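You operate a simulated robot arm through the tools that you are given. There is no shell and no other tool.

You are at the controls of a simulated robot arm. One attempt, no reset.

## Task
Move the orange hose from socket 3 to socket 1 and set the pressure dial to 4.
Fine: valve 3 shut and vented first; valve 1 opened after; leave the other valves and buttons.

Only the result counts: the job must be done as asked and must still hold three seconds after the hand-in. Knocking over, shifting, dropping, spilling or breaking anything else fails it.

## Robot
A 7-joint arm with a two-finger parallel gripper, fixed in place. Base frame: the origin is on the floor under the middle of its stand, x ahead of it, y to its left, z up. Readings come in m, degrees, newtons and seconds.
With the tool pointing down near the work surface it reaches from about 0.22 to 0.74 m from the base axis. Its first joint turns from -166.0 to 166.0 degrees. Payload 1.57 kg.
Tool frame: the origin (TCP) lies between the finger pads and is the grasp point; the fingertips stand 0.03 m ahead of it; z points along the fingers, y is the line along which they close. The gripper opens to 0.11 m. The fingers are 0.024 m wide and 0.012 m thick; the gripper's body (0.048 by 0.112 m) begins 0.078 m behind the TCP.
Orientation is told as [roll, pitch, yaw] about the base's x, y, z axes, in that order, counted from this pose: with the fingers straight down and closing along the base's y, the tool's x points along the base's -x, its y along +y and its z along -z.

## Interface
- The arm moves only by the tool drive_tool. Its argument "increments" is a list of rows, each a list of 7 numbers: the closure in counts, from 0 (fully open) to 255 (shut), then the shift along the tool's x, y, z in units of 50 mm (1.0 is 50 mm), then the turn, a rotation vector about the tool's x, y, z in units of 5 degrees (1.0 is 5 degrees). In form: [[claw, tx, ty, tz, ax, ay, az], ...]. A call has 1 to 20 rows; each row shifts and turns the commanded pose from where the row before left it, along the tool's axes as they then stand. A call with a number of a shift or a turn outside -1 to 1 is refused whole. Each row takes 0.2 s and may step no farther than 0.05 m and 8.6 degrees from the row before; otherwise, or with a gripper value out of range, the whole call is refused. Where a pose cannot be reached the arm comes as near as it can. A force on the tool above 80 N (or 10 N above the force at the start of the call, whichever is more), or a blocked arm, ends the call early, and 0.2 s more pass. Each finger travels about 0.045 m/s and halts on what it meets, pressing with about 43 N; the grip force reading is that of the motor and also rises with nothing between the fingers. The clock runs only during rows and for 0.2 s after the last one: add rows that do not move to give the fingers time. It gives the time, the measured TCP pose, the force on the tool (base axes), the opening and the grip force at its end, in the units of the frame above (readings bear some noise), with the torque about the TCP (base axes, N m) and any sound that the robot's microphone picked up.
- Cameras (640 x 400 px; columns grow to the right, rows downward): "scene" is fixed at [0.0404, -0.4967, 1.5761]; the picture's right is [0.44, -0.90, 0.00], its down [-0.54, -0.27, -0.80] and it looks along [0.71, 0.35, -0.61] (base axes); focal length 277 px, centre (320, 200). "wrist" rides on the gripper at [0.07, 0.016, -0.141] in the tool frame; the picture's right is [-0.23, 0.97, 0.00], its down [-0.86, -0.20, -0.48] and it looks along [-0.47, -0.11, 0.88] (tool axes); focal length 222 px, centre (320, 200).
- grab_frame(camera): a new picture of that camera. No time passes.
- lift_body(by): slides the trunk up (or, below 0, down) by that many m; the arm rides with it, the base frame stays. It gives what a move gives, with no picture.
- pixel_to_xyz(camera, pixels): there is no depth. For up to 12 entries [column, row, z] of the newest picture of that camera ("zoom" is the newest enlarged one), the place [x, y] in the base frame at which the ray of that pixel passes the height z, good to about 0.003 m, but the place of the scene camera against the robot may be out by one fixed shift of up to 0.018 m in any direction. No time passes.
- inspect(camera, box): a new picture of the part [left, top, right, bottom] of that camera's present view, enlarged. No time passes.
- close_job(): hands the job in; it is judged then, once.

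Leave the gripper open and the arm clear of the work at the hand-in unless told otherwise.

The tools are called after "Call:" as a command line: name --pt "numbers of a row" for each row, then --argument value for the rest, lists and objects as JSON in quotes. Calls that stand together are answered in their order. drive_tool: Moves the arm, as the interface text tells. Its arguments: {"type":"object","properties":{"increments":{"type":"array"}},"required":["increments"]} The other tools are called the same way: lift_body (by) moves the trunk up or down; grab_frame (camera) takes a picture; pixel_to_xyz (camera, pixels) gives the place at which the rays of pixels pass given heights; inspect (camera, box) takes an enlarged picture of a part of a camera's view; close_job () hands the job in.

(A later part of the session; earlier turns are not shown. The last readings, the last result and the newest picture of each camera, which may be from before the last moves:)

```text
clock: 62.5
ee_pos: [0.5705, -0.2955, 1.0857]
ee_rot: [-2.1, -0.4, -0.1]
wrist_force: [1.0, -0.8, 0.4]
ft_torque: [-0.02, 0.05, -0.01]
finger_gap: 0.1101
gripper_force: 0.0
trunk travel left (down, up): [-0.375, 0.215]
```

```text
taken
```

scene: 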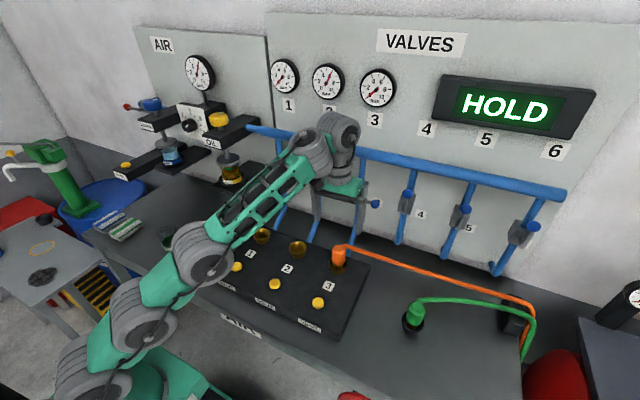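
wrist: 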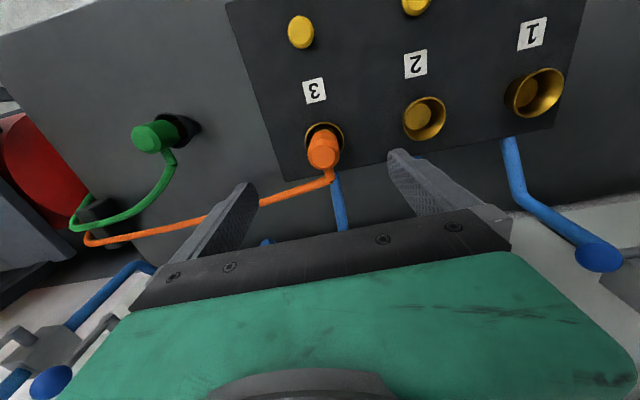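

Roll is -2.1° because I turned it the wrong way, so I'll correct it. This view is also good for measuring sockets 1 and 2 and the plug top at wrist (323,151).

Call:
inspect --camera "wrist" --box '[280, 60, 580, 220]'

Call:
pixel_to_xyz --camera "wrist" --pixels '[[425, 118, 0.9], [536, 94, 0.9], [323, 151, 0.96], [323, 151, 0.97], [425, 118, 0.89], [536, 94, 0.89]]'

```text
2.13 times, centred on (430, 140) of wrist
```

zoom: 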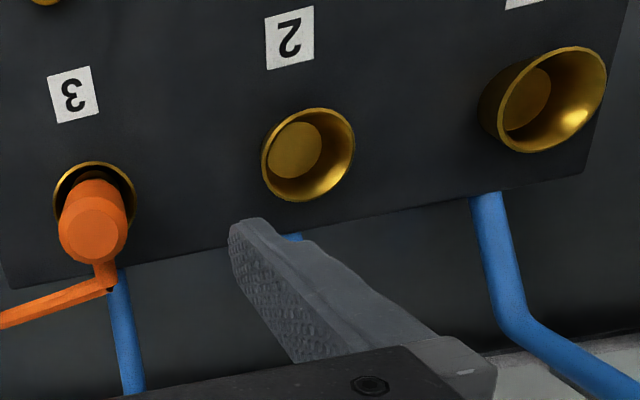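

```text
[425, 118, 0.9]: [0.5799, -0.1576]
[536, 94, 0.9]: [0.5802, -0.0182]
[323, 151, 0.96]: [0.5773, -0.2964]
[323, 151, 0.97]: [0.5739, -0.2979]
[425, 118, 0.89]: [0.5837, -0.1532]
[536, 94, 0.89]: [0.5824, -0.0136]
```

Socket 1 is at (0.580, -0.017), socket 2 at (0.580, -0.157), and the plug in socket 3 at (0.577, -0.297). That is 0.28 m from socket 3 to socket 1. I'll level the roll and descend to z≈0.955 with the fingers open.

Call:
drive_tool --pt "0 0 0 0 -0.42 0 0" --pt "0 0 0 0.5 0 0 0" --pt "0 0 0 0.5 0 0 0" --pt "0 0 0 0.5 0 0 0" --pt "0 0 0 0.5 0 0 0" --pt "0 0 0 0 0 0 0"

Call:
grab_frame --camera "wrist"

Call:
inspect --camera "scene" --box '[280, 200, 400, 300]'

```text
clock: 63.9
ee_pos: [0.571, -0.2984, 0.9834]
ee_rot: [0.0, -0.2, -0.1]
wrist_force: [-0.4, -0.1, -0.1]
ft_torque: [-0.01, 0.04, -0.02]
finger_gap: 0.1102
gripper_force: 0.1
trunk travel left (down, up): [-0.375, 0.215]
```

```text
taken
```

wrist: 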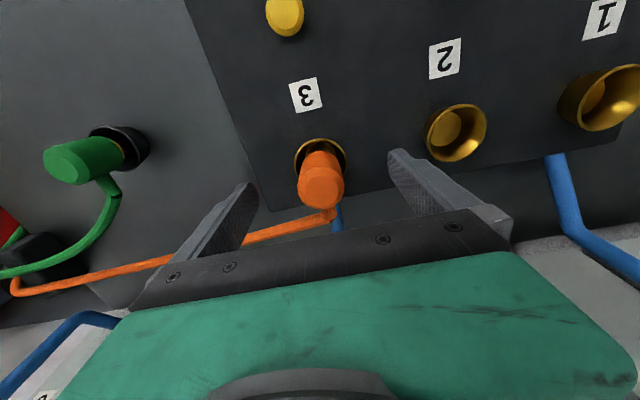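

```text
4.00 times, centred on (340, 250) of scene
```

zoom: 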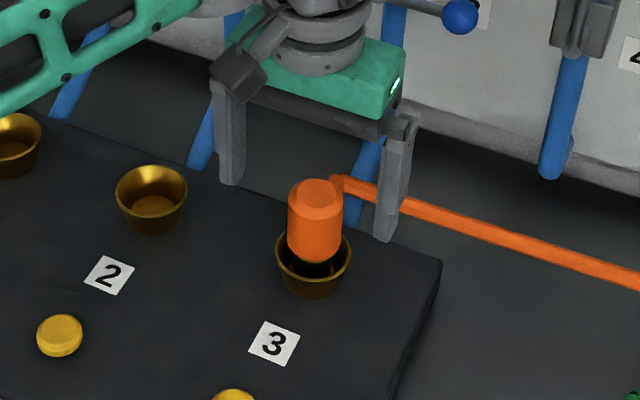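

The plug is centred between the fingers, and the right finger is in front of the hose. I'll go down another 33 mm to z≈0.95.

Call:
drive_tool --pt "0 -0.02 0.02 0.22 0 0 0" --pt "0 0 0 0.22 0 0 0" --pt "0 0 0 0.22 0 0 0" --pt "0 0 0 0 0 0 0"

Call:
grab_frame --camera "wrist"

Call:
inspect --camera "scene" --box '[280, 200, 400, 300]'

```text
clock: 64.9
ee_pos: [0.5729, -0.2955, 0.9516]
ee_rot: [0.0, -0.3, -0.1]
wrist_force: [-0.8, 1.0, -0.8]
ft_torque: [-0.02, -0.01, 0.01]
finger_gap: 0.1098
gripper_force: 0.0
trunk travel left (down, up): [-0.375, 0.215]
```

```text
taken
```

wrist: 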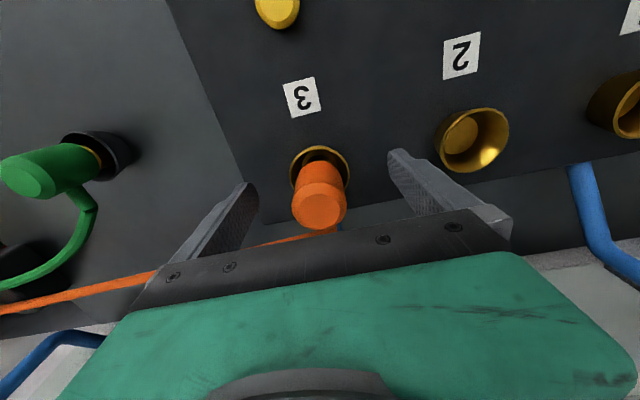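

```text
4.00 times, centred on (340, 250) of scene
```

zoom: 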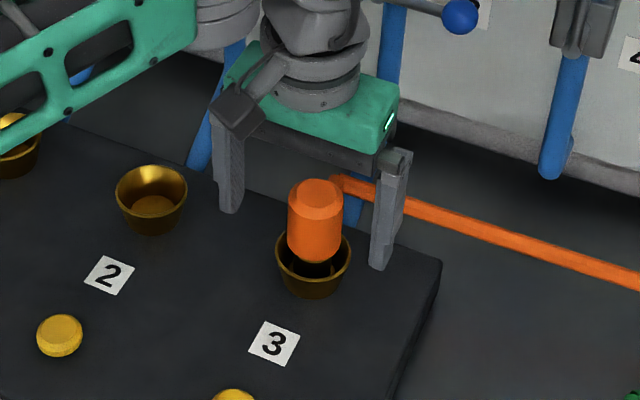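

The plug sits between the fingers and the hose is untouched. I'll close the grip on it.

Call:
drive_tool --pt "255 0 0 0 0 0 0" --pt "255 0 0 0 0 0 0" --pt "255 0 0 0 0 0 0" --pt "255 0 0 0 0 0 0" --pt "255 0 0 0 0 0 0" --pt "255 0 0 0 0 0 0" --pt "255 0 0 0 0 0 0"

Call:
inspect --camera "scene" --box '[280, 200, 400, 300]'

Call:
inspect --camera "wrist" --box '[260, 130, 400, 240]'

```text
clock: 66.5
ee_pos: [0.5722, -0.2956, 0.9511]
ee_rot: [0.1, -0.3, -0.1]
wrist_force: [-0.9, -0.1, 0.7]
ft_torque: [-0.06, -0.02, 0.03]
finger_gap: 0.0407
gripper_force: 42.1
trunk travel left (down, up): [-0.375, 0.215]
```

```text
4.00 times, centred on (340, 250) of scene
```

zoom: 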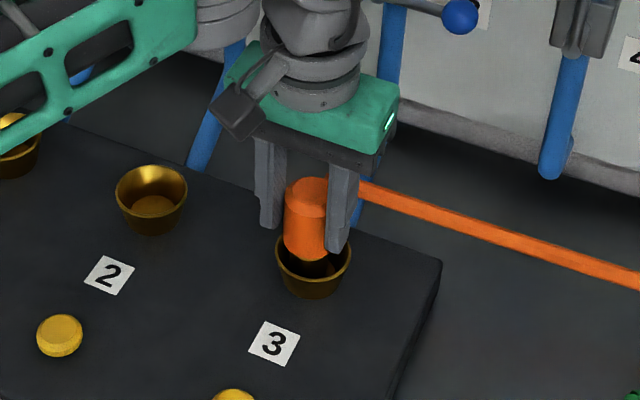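

```text
3.64 times, centred on (330, 185) of wrist
```

zoom: 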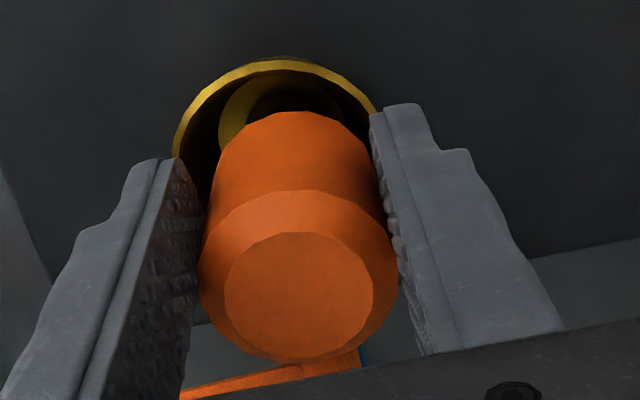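

Firm grip: gap 40.7 mm at 42 N. I'll pull straight up slowly and watch the force.

Call:
drive_tool --pt "255 0 0 -0.08 0 0 0" --pt "255 0 0 -0.08 0 0 0" --pt "255 0 0 -0.08 0 0 0" --pt "255 0 0 -0.08 0 0 0" --pt "255 0 0 -0.08 0 0 0"

Call:
inspect --camera "scene" --box '[280, 200, 400, 300]'

```text
clock: 67.7
ee_pos: [0.5736, -0.2965, 0.9723]
ee_rot: [-0.1, -0.3, -0.1]
wrist_force: [0.3, 0.1, -1.1]
ft_torque: [-0.02, 0.01, 0.0]
finger_gap: 0.0404
gripper_force: 43.0
trunk travel left (down, up): [-0.375, 0.215]
```

```text
4.00 times, centred on (340, 250) of scene
```

zoom: 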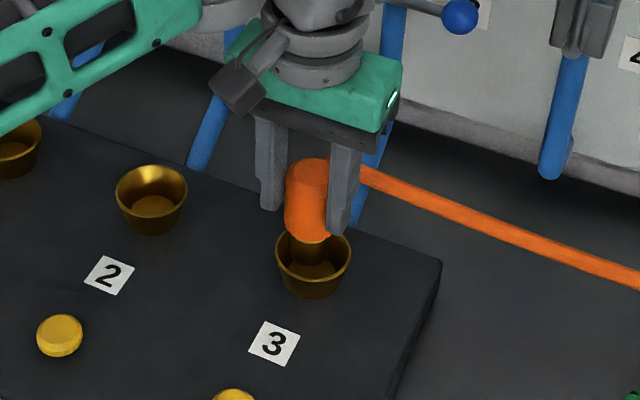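

The plug comes up freely and I can see its brass nose. I'll lift to z≈1.04.

Call:
drive_tool --pt "255 0 0 -0.2 0 0 0" --pt "255 0 0 -0.3 0 0 0" --pt "255 0 0 -0.3 0 0 0" --pt "255 0 0 -0.3 0 0 0" --pt "255 0 0 -0.3 0 0 0" --pt "255 0 0 0 0 0 0"

Call:
grab_frame --camera "scene"

Call:
grab_frame --camera "wrist"

Call:
inspect --camera "scene" --box '[280, 170, 400, 270]'

```text
clock: 69.1
ee_pos: [0.5731, -0.2949, 1.0425]
ee_rot: [0.0, -0.3, -0.1]
wrist_force: [-0.4, 0.5, -2.2]
ft_torque: [-0.01, 0.05, 0.01]
finger_gap: 0.0404
gripper_force: 42.5
trunk travel left (down, up): [-0.375, 0.215]
```

```text
taken
```

scene: 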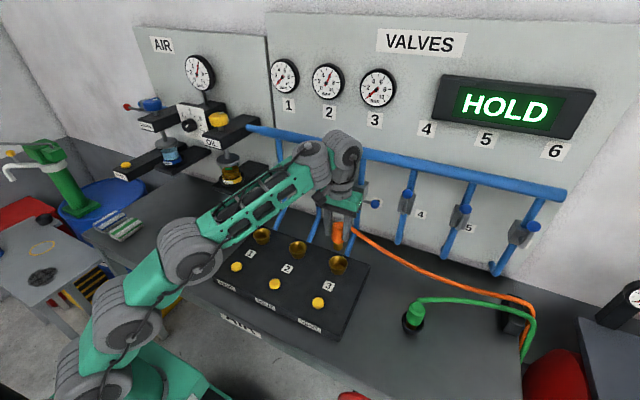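

```text
taken
```

wrist: 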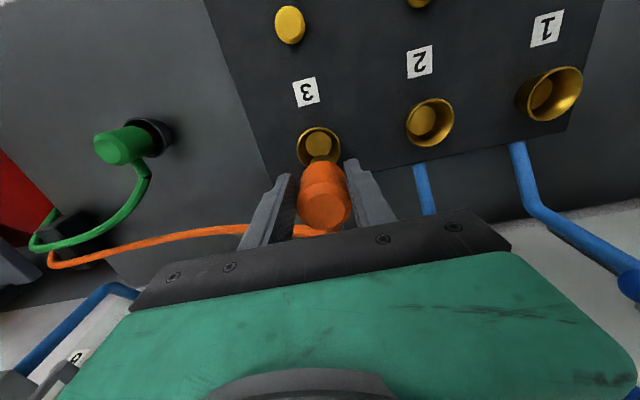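

```text
4.00 times, centred on (340, 220) of scene
```

zoom: 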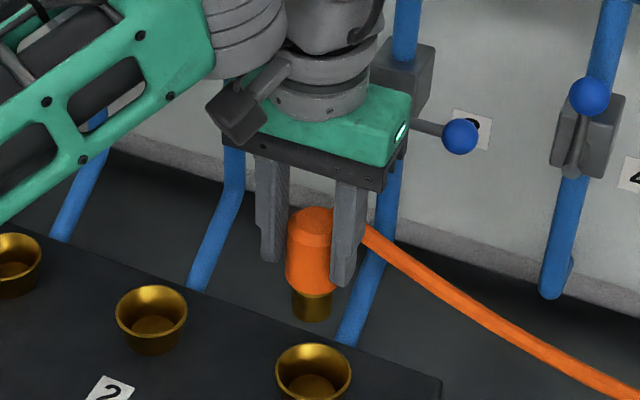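

The plug is clear of socket 3 and hangs straight in the grip; the nose ends at about z≈0.96, above all rims. I'll carry it toward +y by 0.14 m first and check the hose and force.

Call:
drive_tool --pt "255 0 0.4 0 0 0 0" --pt "255 0 0.6 0 0 0 0" --pt "255 0 0.6 0 0 0 0" --pt "255 0 0.6 0 0 0 0" --pt "255 0 0.6 0 0 0 0" --pt "255 0 0 0 0 0 0"

Call:
grab_frame --camera "scene"

```text
clock: 70.5
ee_pos: [0.5737, -0.155, 1.0415]
ee_rot: [0.0, -0.3, 0.0]
wrist_force: [0.1, 0.5, -1.6]
ft_torque: [-0.01, 0.04, -0.01]
finger_gap: 0.0404
gripper_force: 43.0
trunk travel left (down, up): [-0.375, 0.215]
```

```text
taken
```

scene: 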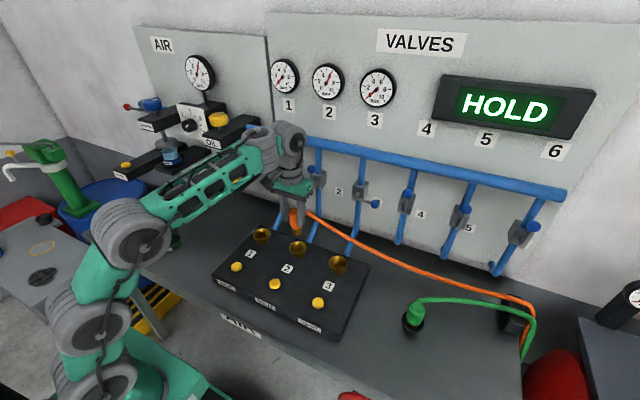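

Forces stay small and the hose trails freely. I'll carry it the remaining 0.14 m to above socket 1.

Call:
drive_tool --pt "255 0 0.6 0 0 0 0" --pt "255 0 0.6 0 0 0 0" --pt "255 0 0.6 0 0 0 0" --pt "255 0 0.6 0 0 0 0" --pt "255 0 0.4 0 0 0 0" --pt "255 0 0 0 0 0 0"

Call:
grab_frame --camera "scene"

Call:
grab_frame --camera "wrist"

Call:
inspect --camera "wrist" --box '[240, 100, 420, 240]'

Call:
inspect --camera "scene" --box '[210, 170, 320, 260]'

```text
clock: 71.9
ee_pos: [0.5756, -0.0141, 1.0418]
ee_rot: [0.0, -0.3, 0.0]
wrist_force: [-0.2, 0.2, -0.9]
ft_torque: [-0.02, 0.02, -0.02]
finger_gap: 0.0407
gripper_force: 43.3
trunk travel left (down, up): [-0.375, 0.215]
```

```text
taken
```

scene: 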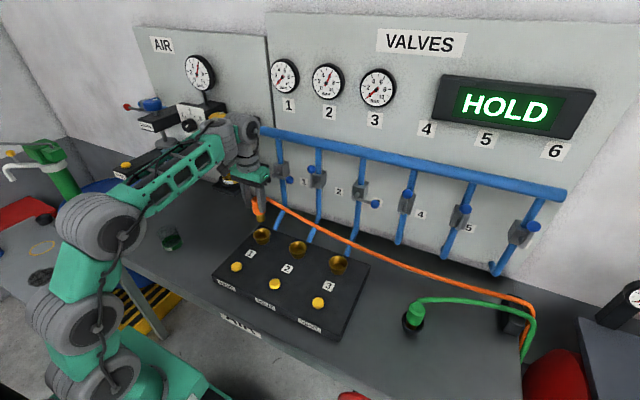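

```text
taken
```

wrist: 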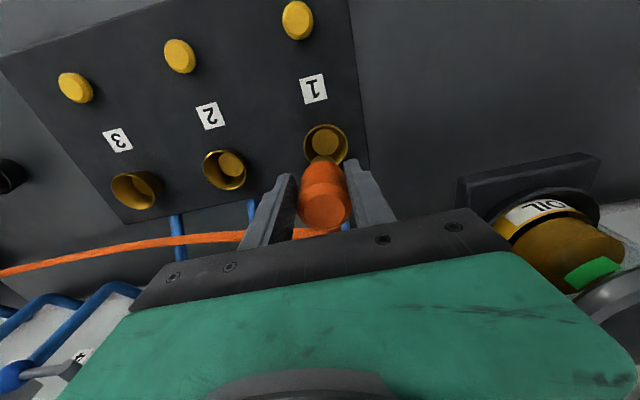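

```text
2.86 times, centred on (330, 170) of wrist
```

zoom: 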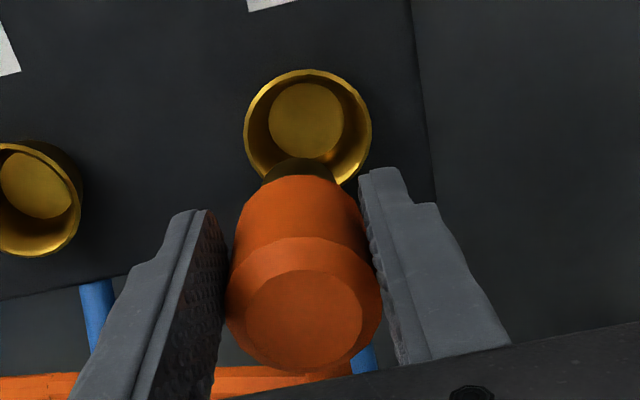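

```text
4.44 times, centred on (265, 215) of scene
```

zoom: 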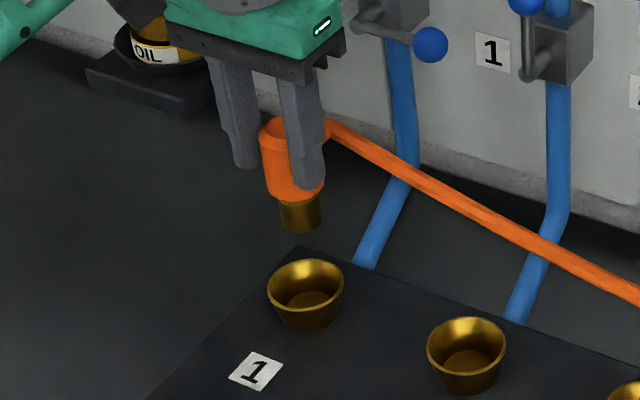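

The plug hangs above socket 1. Here the rim looks slightly toward +y compared with my estimate, so I'll measure the three sockets precisely from this view.

Call:
inspect --camera "wrist" --box '[80, 110, 280, 240]'

Call:
pixel_to_xyz --camera "wrist" --pixels '[[325.8, 143.8, 0.88], [325.8, 143.8, 0.89], [325.8, 143.8, 0.9], [224.5, 169, 0.88], [224.5, 169, 0.89], [224.5, 169, 0.9], [136, 189, 0.88], [136, 189, 0.89], [136, 189, 0.9]]'

```text
3.08 times, centred on (180, 175) of wrist
```

zoom: 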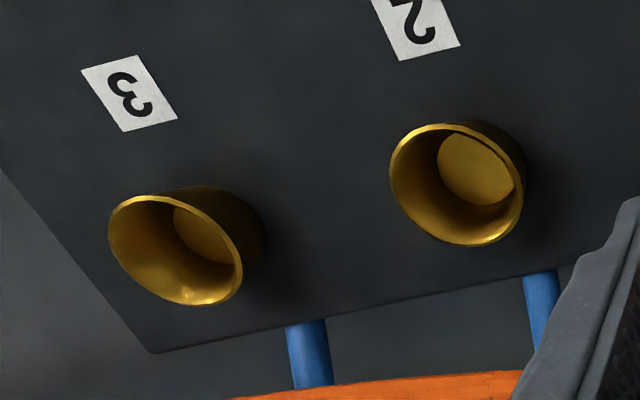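

```text
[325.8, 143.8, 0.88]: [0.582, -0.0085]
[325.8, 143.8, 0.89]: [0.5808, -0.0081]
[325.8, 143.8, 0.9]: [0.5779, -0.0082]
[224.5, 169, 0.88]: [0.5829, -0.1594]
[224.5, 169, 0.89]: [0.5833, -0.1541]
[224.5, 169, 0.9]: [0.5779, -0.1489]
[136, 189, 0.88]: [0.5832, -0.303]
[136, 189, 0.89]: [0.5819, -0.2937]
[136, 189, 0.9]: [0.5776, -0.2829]
```

This view puts socket 1 at about (0.580, -0.008), so the socket spacing is nearer 0.145 m than 0.14. The scene view agrees that the plug must go about 7 mm more toward +y. I'll shift 7 mm, lower to z≈1.0 and re-check the alignment in both views.

Call:
drive_tool --pt "255 0 0.14 0 0 0 0" --pt "255 0 0 0.28 0 0 0" --pt "255 0 0 0.28 0 0 0" --pt "255 0 0 0.28 0 0 0" --pt "255 0 0 0 0 0 0"

Call:
inspect --camera "wrist" --box '[240, 100, 420, 240]'

Call:
inspect --camera "scene" --box '[220, 190, 310, 260]'

```text
clock: 73.1
ee_pos: [0.5729, -0.0082, 1.0001]
ee_rot: [0.0, -0.3, -0.1]
wrist_force: [0.2, 0.9, -1.8]
ft_torque: [0.0, 0.0, 0.0]
finger_gap: 0.0403
gripper_force: 43.5
trunk travel left (down, up): [-0.375, 0.215]
```

```text
2.86 times, centred on (330, 170) of wrist
```

zoom: 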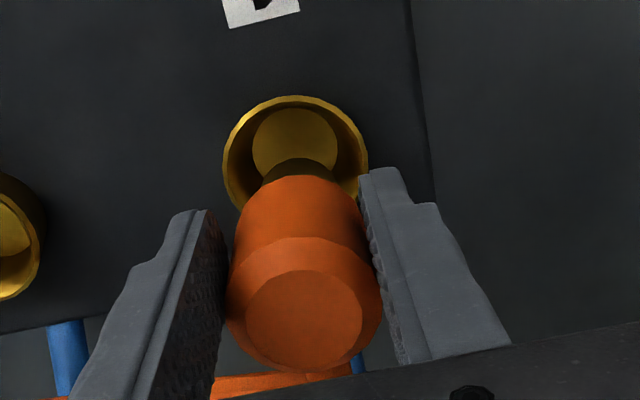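

```text
5.71 times, centred on (265, 225) of scene
```

zoom: 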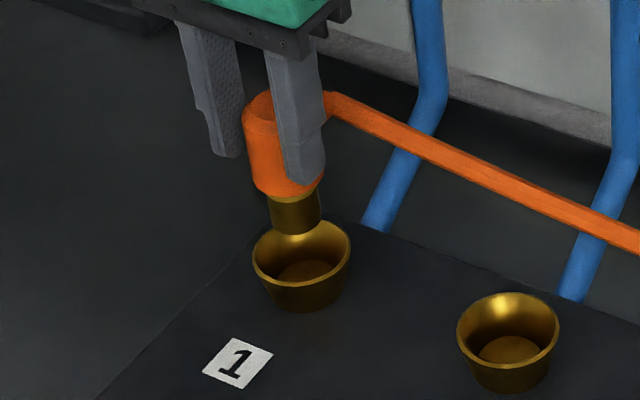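

Alignment looks good. In the wrist view the rim centre is at column 321.3, where a centred plug should see about 320, and the scene view agrees. I'll add 1.5 mm in +y and lower in small rows to z≈0.97.

Call:
drive_tool --pt "255 0 0.03 0.1 0 0 0" --pt "255 0 0 0.1 0 0 0" --pt "255 0 0 0.1 0 0 0" --pt "255 0 0 0.1 0 0 0" --pt "255 0 0 0.1 0 0 0" --pt "255 0 0 0.1 0 0 0" --pt "255 0 0 0 0 0 0"

Call:
inspect --camera "wrist" --box '[240, 100, 420, 240]'

Call:
inspect --camera "scene" --box '[220, 190, 310, 260]'

```text
clock: 74.7
ee_pos: [0.5732, -0.0079, 0.9693]
ee_rot: [0.0, -0.3, -0.1]
wrist_force: [0.2, 0.1, -0.4]
ft_torque: [-0.01, 0.01, 0.01]
finger_gap: 0.0406
gripper_force: 43.2
trunk travel left (down, up): [-0.375, 0.215]
```

```text
2.86 times, centred on (330, 170) of wrist
```

zoom: 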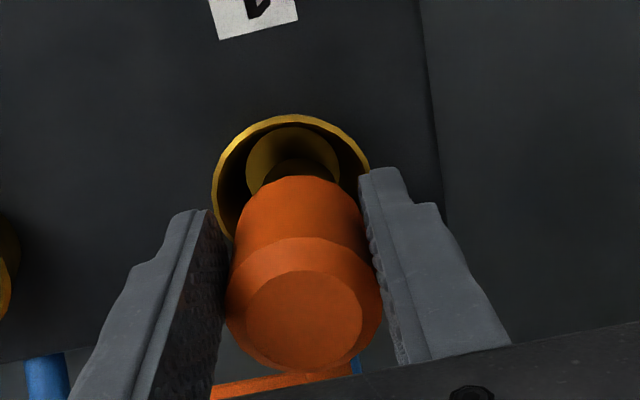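

```text
5.71 times, centred on (265, 225) of scene
```

zoom: 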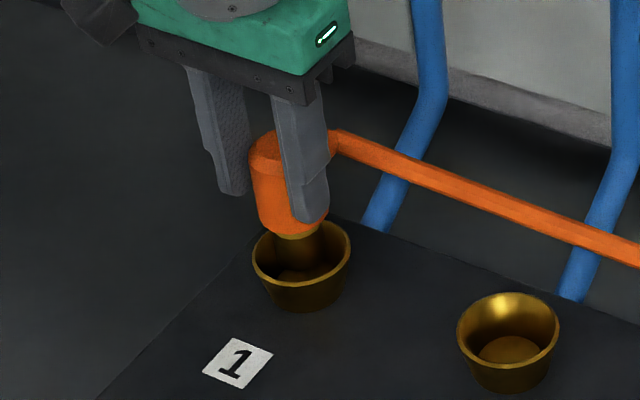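

Compared with the seated picture at socket 3, the rim should sit about 2 px further left, so I'll add 2 mm in +y. Then I'll lower slowly to seat the plug at z≈0.953.

Call:
drive_tool --pt "255 0 0.04 0.05 0 0 0" --pt "255 0 0 0.06 0 0 0" --pt "255 0 0 0.06 0 0 0" --pt "255 0 0 0.06 0 0 0" --pt "255 0 0 0.06 0 0 0" --pt "255 0 0 0 0 0 0"

Call:
inspect --camera "wrist" --box '[260, 130, 400, 240]'

Call:
inspect --camera "scene" --box '[220, 190, 310, 260]'

```text
clock: 76.1
ee_pos: [0.5726, -0.0051, 0.9552]
ee_rot: [0.0, -0.4, 0.0]
wrist_force: [0.3, -0.3, -1.6]
ft_torque: [-0.02, 0.04, -0.02]
finger_gap: 0.0405
gripper_force: 42.5
trunk travel left (down, up): [-0.375, 0.215]
```

```text
3.64 times, centred on (330, 185) of wrist
```

zoom: 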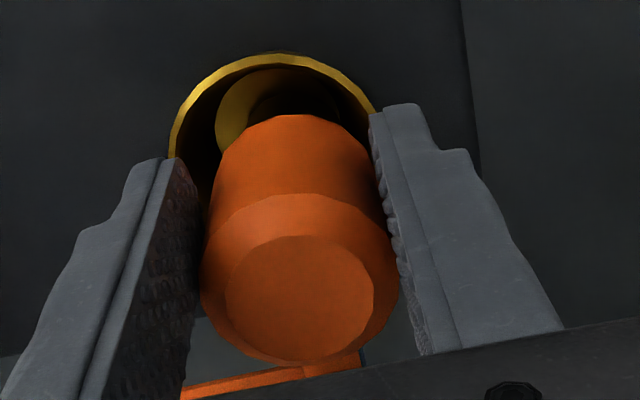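

```text
5.71 times, centred on (265, 225) of scene
```

zoom: 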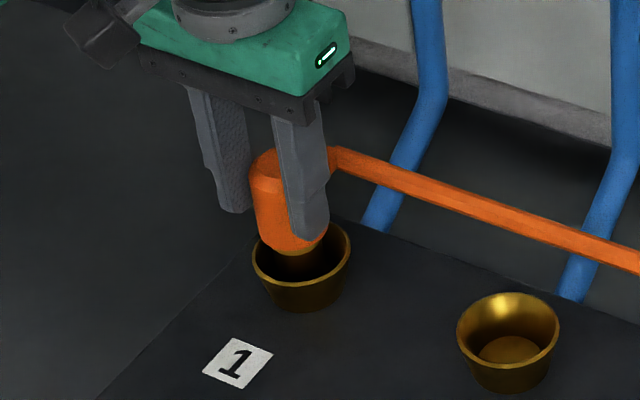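

The picture now nearly matches the seated view at socket 3, so the plug is centred to within a millimetre. I'll lower the last 4–5 mm.

Call:
drive_tool --pt "255 0 0 0.03 0 0 0" --pt "255 0 0 0.03 0 0 0" --pt "255 0 0 0.03 0 0 0" --pt "255 0 0 0 0 0 0"

Call:
inspect --camera "wrist" --box '[260, 130, 400, 240]'

Call:
inspect --camera "scene" --box '[220, 190, 310, 260]'

```text
clock: 77.1
ee_pos: [0.573, -0.0067, 0.9518]
ee_rot: [0.0, -0.4, -0.1]
wrist_force: [-1.9, -4.9, 8.2]
ft_torque: [-0.33, 0.05, -0.05]
finger_gap: 0.0404
gripper_force: 42.5
trunk travel left (down, up): [-0.375, 0.215]
```

```text
3.64 times, centred on (330, 185) of wrist
```

zoom: 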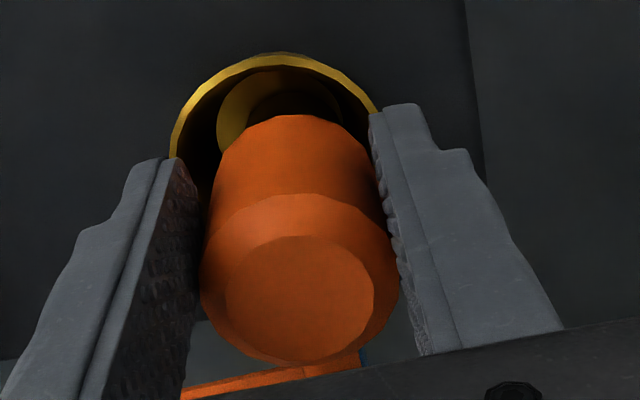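

```text
5.71 times, centred on (265, 225) of scene
```

zoom: 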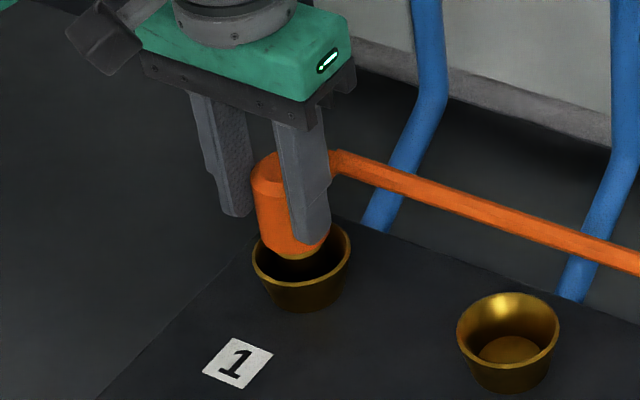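

Light contact: 8 N up and 5 N toward -y, at almost the seated depth (0.9518 against 0.9511). I'll relax 1.5 mm toward -y and press down another 2 mm to be sure it bottoms out.

Call:
drive_tool --pt "255 0 -0.03 0.0 0 0 0" --pt "255 0 0 0.03 0 0 0" --pt "255 0 0 0.03 0 0 0" --pt "255 0 0 0 0 0 0"

Call:
inspect --camera "scene" --box '[220, 190, 310, 260]'

Call:
inspect --camera "wrist" --box '[260, 130, 400, 240]'

```text
clock: 78.1
ee_pos: [0.573, -0.0066, 0.9503]
ee_rot: [0.0, -0.8, -0.2]
wrist_force: [0.3, 5.1, 30.3]
ft_torque: [0.33, -0.25, 0.07]
finger_gap: 0.0403
gripper_force: 42.7
trunk travel left (down, up): [-0.375, 0.215]
```

```text
5.71 times, centred on (265, 225) of scene
```

zoom: 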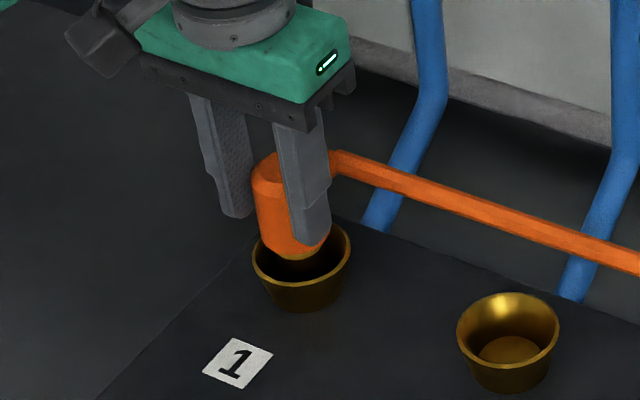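

```text
3.64 times, centred on (330, 185) of wrist
```

zoom: 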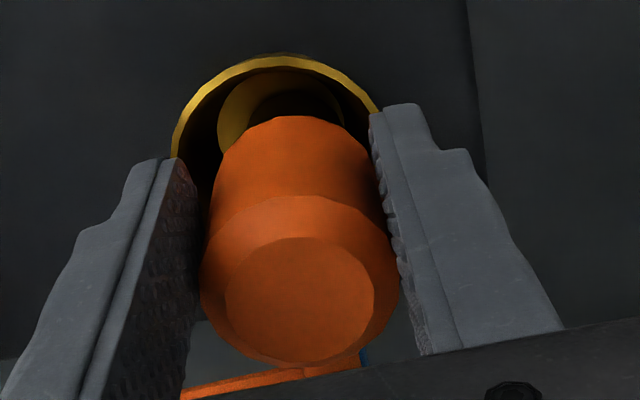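

It has bottomed out: 30 N at z=0.950, the same depth as it had in socket 3, and both views match the seated picture. I'll ease off the downward load by 1 mm and open the fingers.

Call:
drive_tool --pt "255 0 0 -0.03 0 0 0" --pt "120 0 0 0 0 0 0" --pt "80 0 0 0 0 0 0" --pt "0 0 0 0 0 0 0" --pt "0 0 0 0 0 0 0" --pt "0 0 0 0 0 0 0" --pt "0 0 0 0 0 0 0"

Call:
inspect --camera "scene" --box '[220, 190, 310, 260]'

Call:
grab_frame --camera "wrist"

```text
clock: 79.7
ee_pos: [0.5736, -0.0069, 0.9498]
ee_rot: [0.1, -0.4, -0.1]
wrist_force: [-0.4, 0.5, 0.1]
ft_torque: [0.0, 0.02, 0.01]
finger_gap: 0.1097
gripper_force: 0.0
trunk travel left (down, up): [-0.375, 0.215]
```

```text
5.71 times, centred on (265, 225) of scene
```

zoom: 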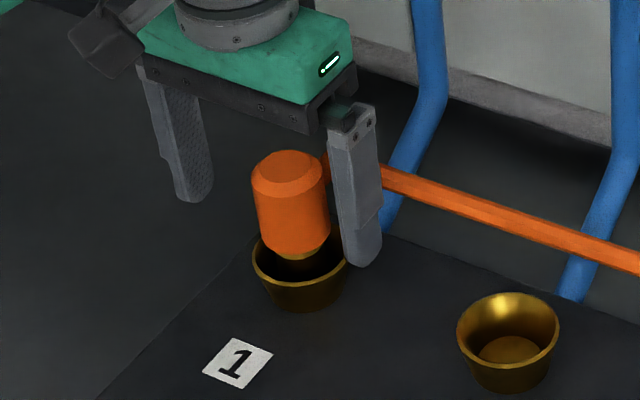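

```text
taken
```

wrist: 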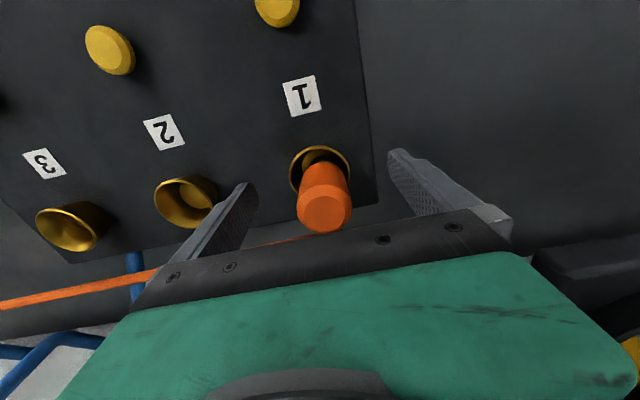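

The plug stands upright in socket 1 with the fingers open. I'll zoom in to confirm the insertion depth compared with how it sat in socket 3.

Call:
inspect --camera "scene" --box '[240, 205, 290, 245]'

Call:
inspect --camera "wrist" --box '[270, 130, 370, 240]'

```text
10.00 times, centred on (265, 225) of scene
```

zoom: 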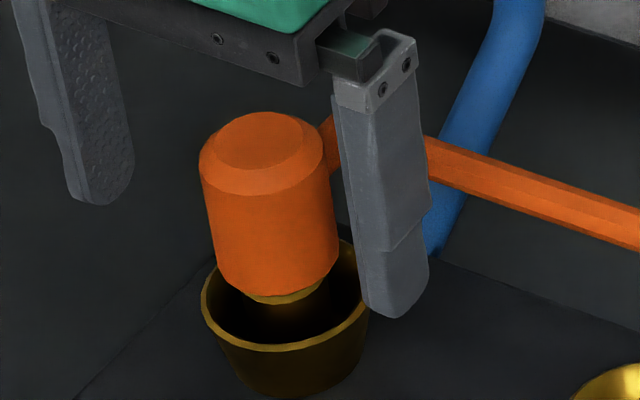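

```text
3.64 times, centred on (320, 185) of wrist
```

zoom: 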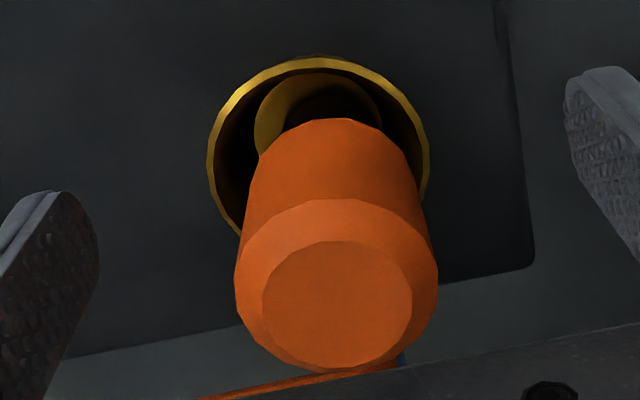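

The plug is seated like before: a concentric ring all round, and the pressed depth matched. I'll lift straight up with open fingers to z≈1.06 and check that the plug stays.

Call:
drive_tool --pt "0 0 0 -0.2 0 0 0" --pt "0 0 0 -0.4 0 0 0" --pt "0 0 0 -0.6 0 0 0" --pt "0 0 0 -0.6 0 0 0" --pt "0 0 0 -0.4 0 0 0" --pt "0 0 0 0 0 0 0"

Call:
grab_frame --camera "scene"

Call:
grab_frame --camera "wrist"

Call:
inspect --camera "scene" --box '[220, 200, 380, 300]'

```text
clock: 81.1
ee_pos: [0.5728, -0.007, 1.0587]
ee_rot: [-0.1, -0.3, -0.1]
wrist_force: [-0.2, 0.2, -0.3]
ft_torque: [0.03, 0.01, 0.03]
finger_gap: 0.1098
gripper_force: 0.1
trunk travel left (down, up): [-0.375, 0.215]
```

```text
taken
```

scene: 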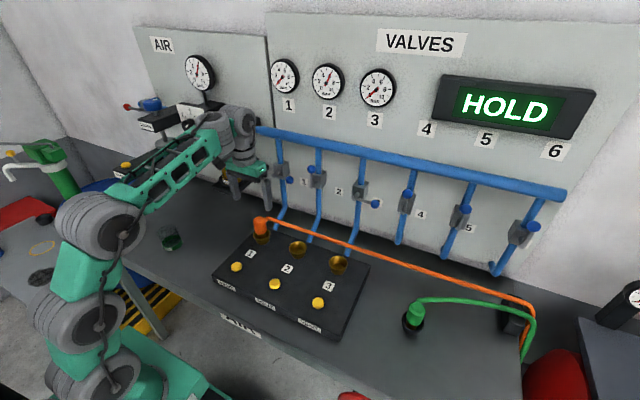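

```text
taken
```

wrist: 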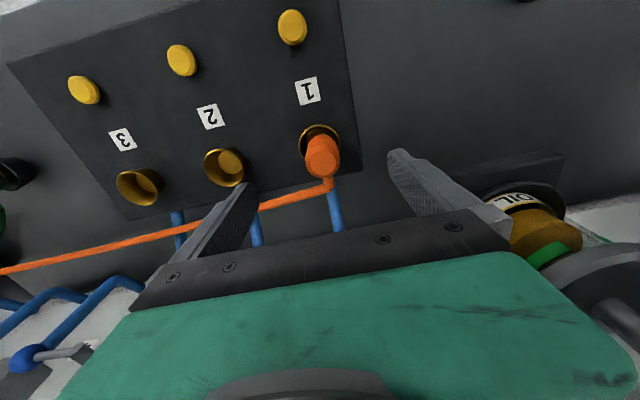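

```text
4.00 times, centred on (300, 250) of scene
```

zoom: 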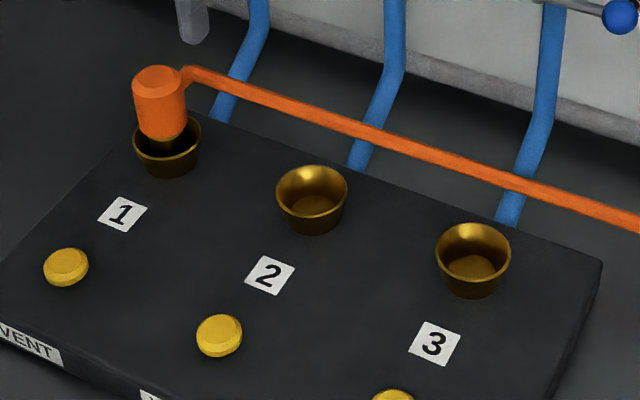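

The plug stays in socket 1 after release. To be sure of the depth, I'll take an unobstructed zoom and compare it with the first pictures.

Call:
inspect --camera "scene" --box '[240, 205, 288, 245]'

Call:
inspect --camera "wrist" --box '[270, 100, 370, 200]'

Call:
inspect --camera "scene" --box '[390, 295, 438, 335]'

```text
10.00 times, centred on (264, 225) of scene
```

zoom: 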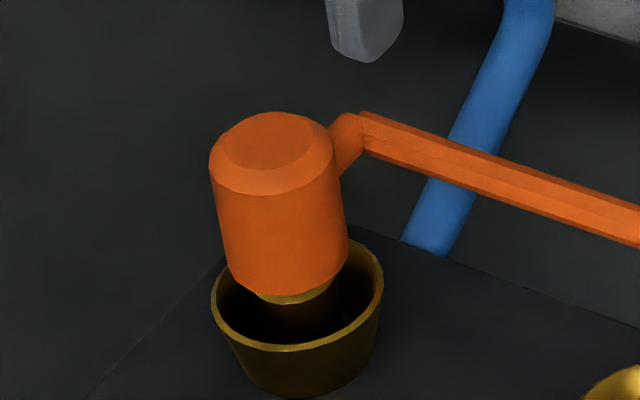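

```text
4.00 times, centred on (320, 150) of wrist
```

zoom: 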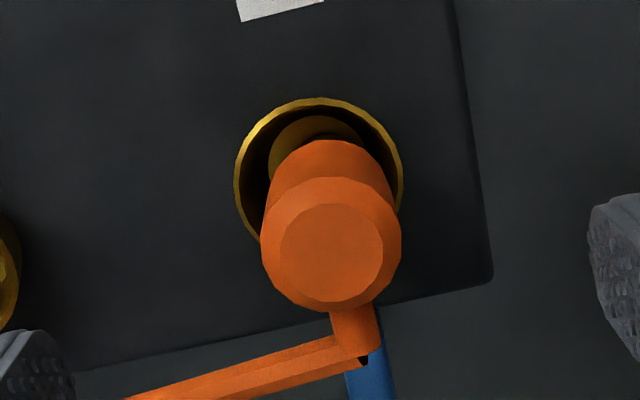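

```text
10.00 times, centred on (414, 315) of scene
```

zoom: 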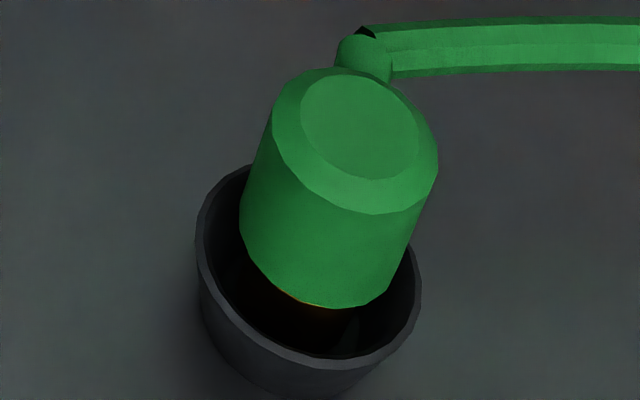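

The nose is centred in socket 1's ring and the plug is upright, like the parked green plug. Next is the dial. The knob axis points at the robot, so I want the tool roughly horizontal there. I'll first retreat to x≈0.46 at a safe height, then move left to y≈0.2 in free air.

Call:
drive_tool --pt "0 0.6 0 -0.5 0 0 0" --pt "0 0.6 0 -0.5 0 0 0" --pt "0 0.6 0 -0.5 0 0 0" --pt "0 0.3 0.8 0 0 0 0" --pt "0 0 0.8 0 0 0 0" --pt "0 0 0.8 0 0 0 0" --pt "0 0 0.8 0 0 0 0" --pt "0 0 0 0 0 0 0"

Call:
grab_frame --camera "scene"

Call:
grab_frame --camera "wrist"

```text
clock: 82.9
ee_pos: [0.4688, 0.1542, 1.1341]
ee_rot: [0.0, -0.3, -0.1]
wrist_force: [-0.2, 0.4, -0.1]
ft_torque: [-0.02, 0.0, -0.02]
finger_gap: 0.1099
gripper_force: 0.1
trunk travel left (down, up): [-0.375, 0.215]
```

```text
taken
```

scene: 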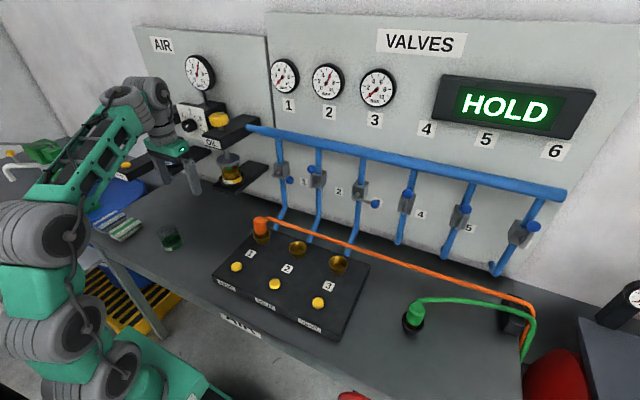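

```text
taken
```

wrist: 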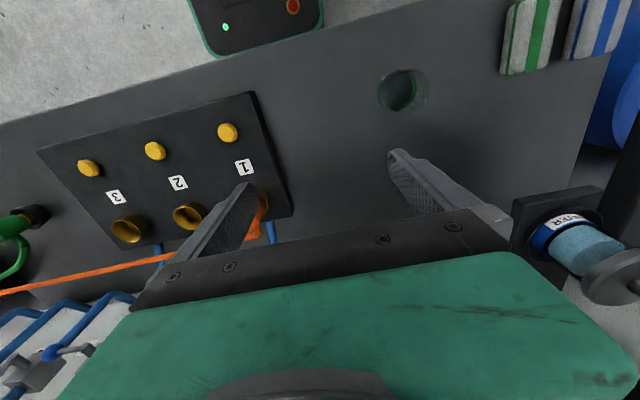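

Good posture. I'll test tilting the tool forward here, about 20° in four rows, at x≈0.47, clear of the shelves at x≥0.60.

Call:
drive_tool --pt "0 0 0 0 0 -1 0" --pt "0 0 0 0 0 -1 0" --pt "0 0 0 0 0 -1 0" --pt "0 0 0 0 0 -1 0" --pt "0 0 0 0 0 0 0"

```text
clock: 84.1
ee_pos: [0.4684, 0.1544, 1.1339]
ee_rot: [0.0, -20.4, -0.1]
wrist_force: [-0.4, -0.5, -0.2]
ft_torque: [0.0, -0.02, -0.02]
finger_gap: 0.11
gripper_force: 0.1
trunk travel left (down, up): [-0.375, 0.215]
```

Clean. I'll continue tilting another 25°.

Call:
drive_tool --pt "0 0 0 0 0 -1 0" --pt "0 0 0 0 0 -1 0" --pt "0 0 0 0 0 -1 0" --pt "0 0 0 0 0 -1 0" --pt "0 0 0 0 0 -1 0" --pt "0 0 0 0 0 0 0"

```text
clock: 85.5
ee_pos: [0.4239, 0.1342, 1.1795]
ee_rot: [0.0, -38.6, -0.2]
wrist_force: [0.0, 0.2, 0.0]
ft_torque: [0.01, -0.02, 0.01]
finger_gap: 0.11
gripper_force: 0.0
out of reach, approached as far as the arm can: row 3, 4, 5
trunk travel left (down, up): [-0.375, 0.215]
```

With the fitted geometry, the wrist cannot straighten enough to point horizontally here; the limit at this radius is around -40°. I'll therefore grip the knob from above and in front, with a pitch of about -35°, and swing the hand around the knob's axis. First I'll look at the knob from this pose.

Call:
grab_frame --camera "wrist"

Call:
inspect --camera "scene" --box '[160, 80, 250, 150]'

```text
taken
```

wrist: 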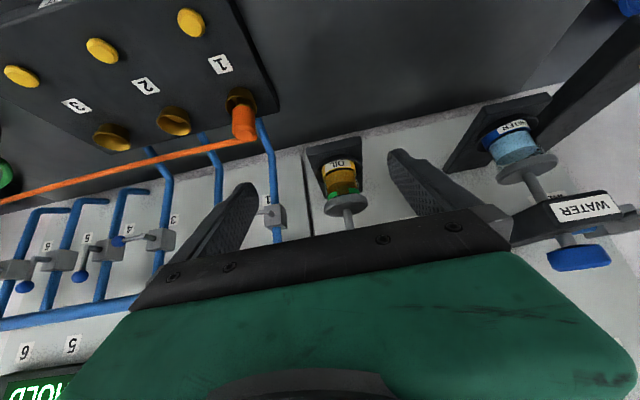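

```text
5.71 times, centred on (205, 115) of scene
```

zoom: 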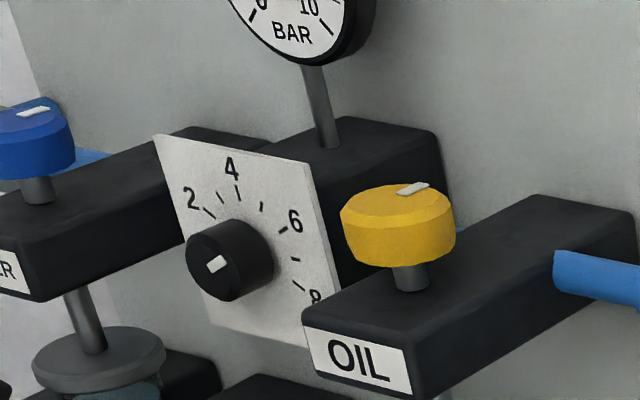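

I'll raise the trunk back up 0.15 m, since the dial is high, then move to about (0.56, 0.31, 1.32) at -35° pitch. From there the knob should appear between the open fingers.

Call:
lift_body --by 0.15

Call:
drive_tool --pt "0 0 0 0 0 0.72 0" --pt "0 -0.423 0.704 0.345 0 0 0" --pt "0 -0.423 0.704 0.345 0 0 0" --pt "0 -0.423 0.704 0.345 0 0 0" --pt "0 -0.423 0.704 0.345 0 0 0" --pt "0 -0.423 0.704 0.345 0 0 0" --pt "0 0 0 0 0 0 0"

Call:
grab_frame --camera "wrist"

Call:
grab_frame --camera "scene"

```text
clock: 87.2
ee_pos: [0.4263, 0.1351, 1.3294]
ee_rot: [-0.1, -38.6, -0.1]
wrist_force: [0.7, 0.5, 0.5]
ft_torque: [-0.01, -0.03, -0.03]
finger_gap: 0.11
gripper_force: 0.0
trunk travel left (down, up): [-0.525, 0.065]
```

```text
clock: 88.8
ee_pos: [0.5605, 0.3129, 1.3268]
ee_rot: [0.0, -35.1, -0.1]
wrist_force: [-0.2, 1.0, -0.6]
ft_torque: [0.0, 0.03, -0.02]
finger_gap: 0.1099
gripper_force: 0.0
out of reach, approached as far as the arm can: row 3, 4
trunk travel left (down, up): [-0.525, 0.065]
```

```text
taken
```

wrist: 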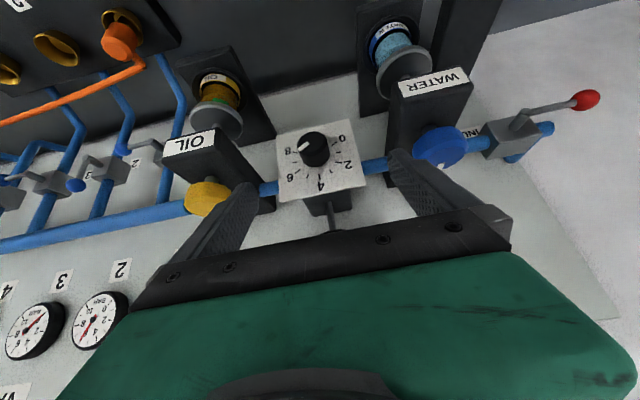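

```text
taken
```

scene: 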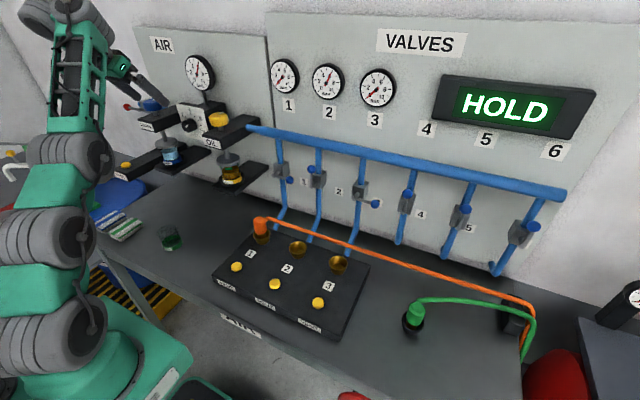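

The dial shows between the open fingers at wrist (314,150). I'll zoom in and measure it.

Call:
inspect --camera "wrist" --box '[260, 110, 380, 210]'

Call:
pixel_to_xyz --camera "wrist" --pixels '[[306, 146, 1.19], [306, 146, 1.2], [306, 146, 1.21], [318, 152, 1.19], [318, 152, 1.2], [318, 152, 1.21], [280, 201, 1.26], [367, 186, 1.26], [276, 130, 1.14], [353, 120, 1.14]]'

```text
4.00 times, centred on (320, 160) of wrist
```

zoom: 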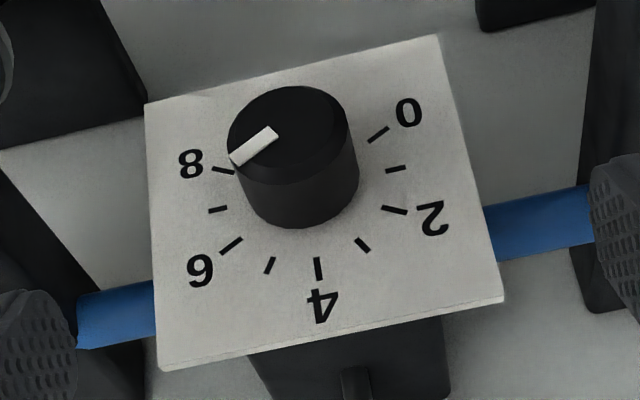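

```text
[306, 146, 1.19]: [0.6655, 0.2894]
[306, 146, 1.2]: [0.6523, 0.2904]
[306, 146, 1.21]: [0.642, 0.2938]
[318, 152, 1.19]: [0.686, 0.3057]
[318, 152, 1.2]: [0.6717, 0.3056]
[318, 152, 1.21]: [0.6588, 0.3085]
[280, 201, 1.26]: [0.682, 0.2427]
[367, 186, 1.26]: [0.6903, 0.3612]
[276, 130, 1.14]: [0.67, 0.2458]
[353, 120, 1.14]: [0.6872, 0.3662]
```

The knob face is a round cap about 30 mm across, standing off the plate, with the mark bar pointing toward 6. I'll query the plate corners, the axis base point at wrist (316.9,157.5) and the face centre (311.5,143.5).

Call:
pixel_to_xyz --camera "wrist" --pixels '[[316.9, 157.5, 1.19], [316.9, 157.5, 1.2], [316.9, 157.5, 1.21], [311.5, 143.5, 1.19], [311.5, 143.5, 1.2], [311.5, 143.5, 1.21], [276.25, 135.75, 1.14], [276.25, 135.75, 1.15], [349.5, 118.75, 1.14], [349.5, 118.75, 1.15], [280, 202.5, 1.26], [365.75, 184.5, 1.26]]'

Call:
pixel_to_xyz --camera "scene" --pixels '[[186.3, 126.3, 1.19], [186.3, 126.3, 1.2], [186.3, 126.3, 1.21]]'

```text
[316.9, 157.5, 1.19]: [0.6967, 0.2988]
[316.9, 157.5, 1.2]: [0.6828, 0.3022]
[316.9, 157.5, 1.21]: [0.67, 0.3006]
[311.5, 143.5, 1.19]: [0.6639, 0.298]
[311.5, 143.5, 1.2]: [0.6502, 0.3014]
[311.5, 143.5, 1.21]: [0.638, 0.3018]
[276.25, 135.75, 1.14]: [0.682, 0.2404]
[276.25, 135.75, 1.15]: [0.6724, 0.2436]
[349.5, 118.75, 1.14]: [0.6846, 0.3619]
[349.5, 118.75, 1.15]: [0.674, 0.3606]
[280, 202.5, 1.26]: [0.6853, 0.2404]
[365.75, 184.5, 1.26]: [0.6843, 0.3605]
```

```text
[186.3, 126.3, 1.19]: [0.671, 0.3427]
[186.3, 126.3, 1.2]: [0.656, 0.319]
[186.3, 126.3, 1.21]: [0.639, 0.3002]
```

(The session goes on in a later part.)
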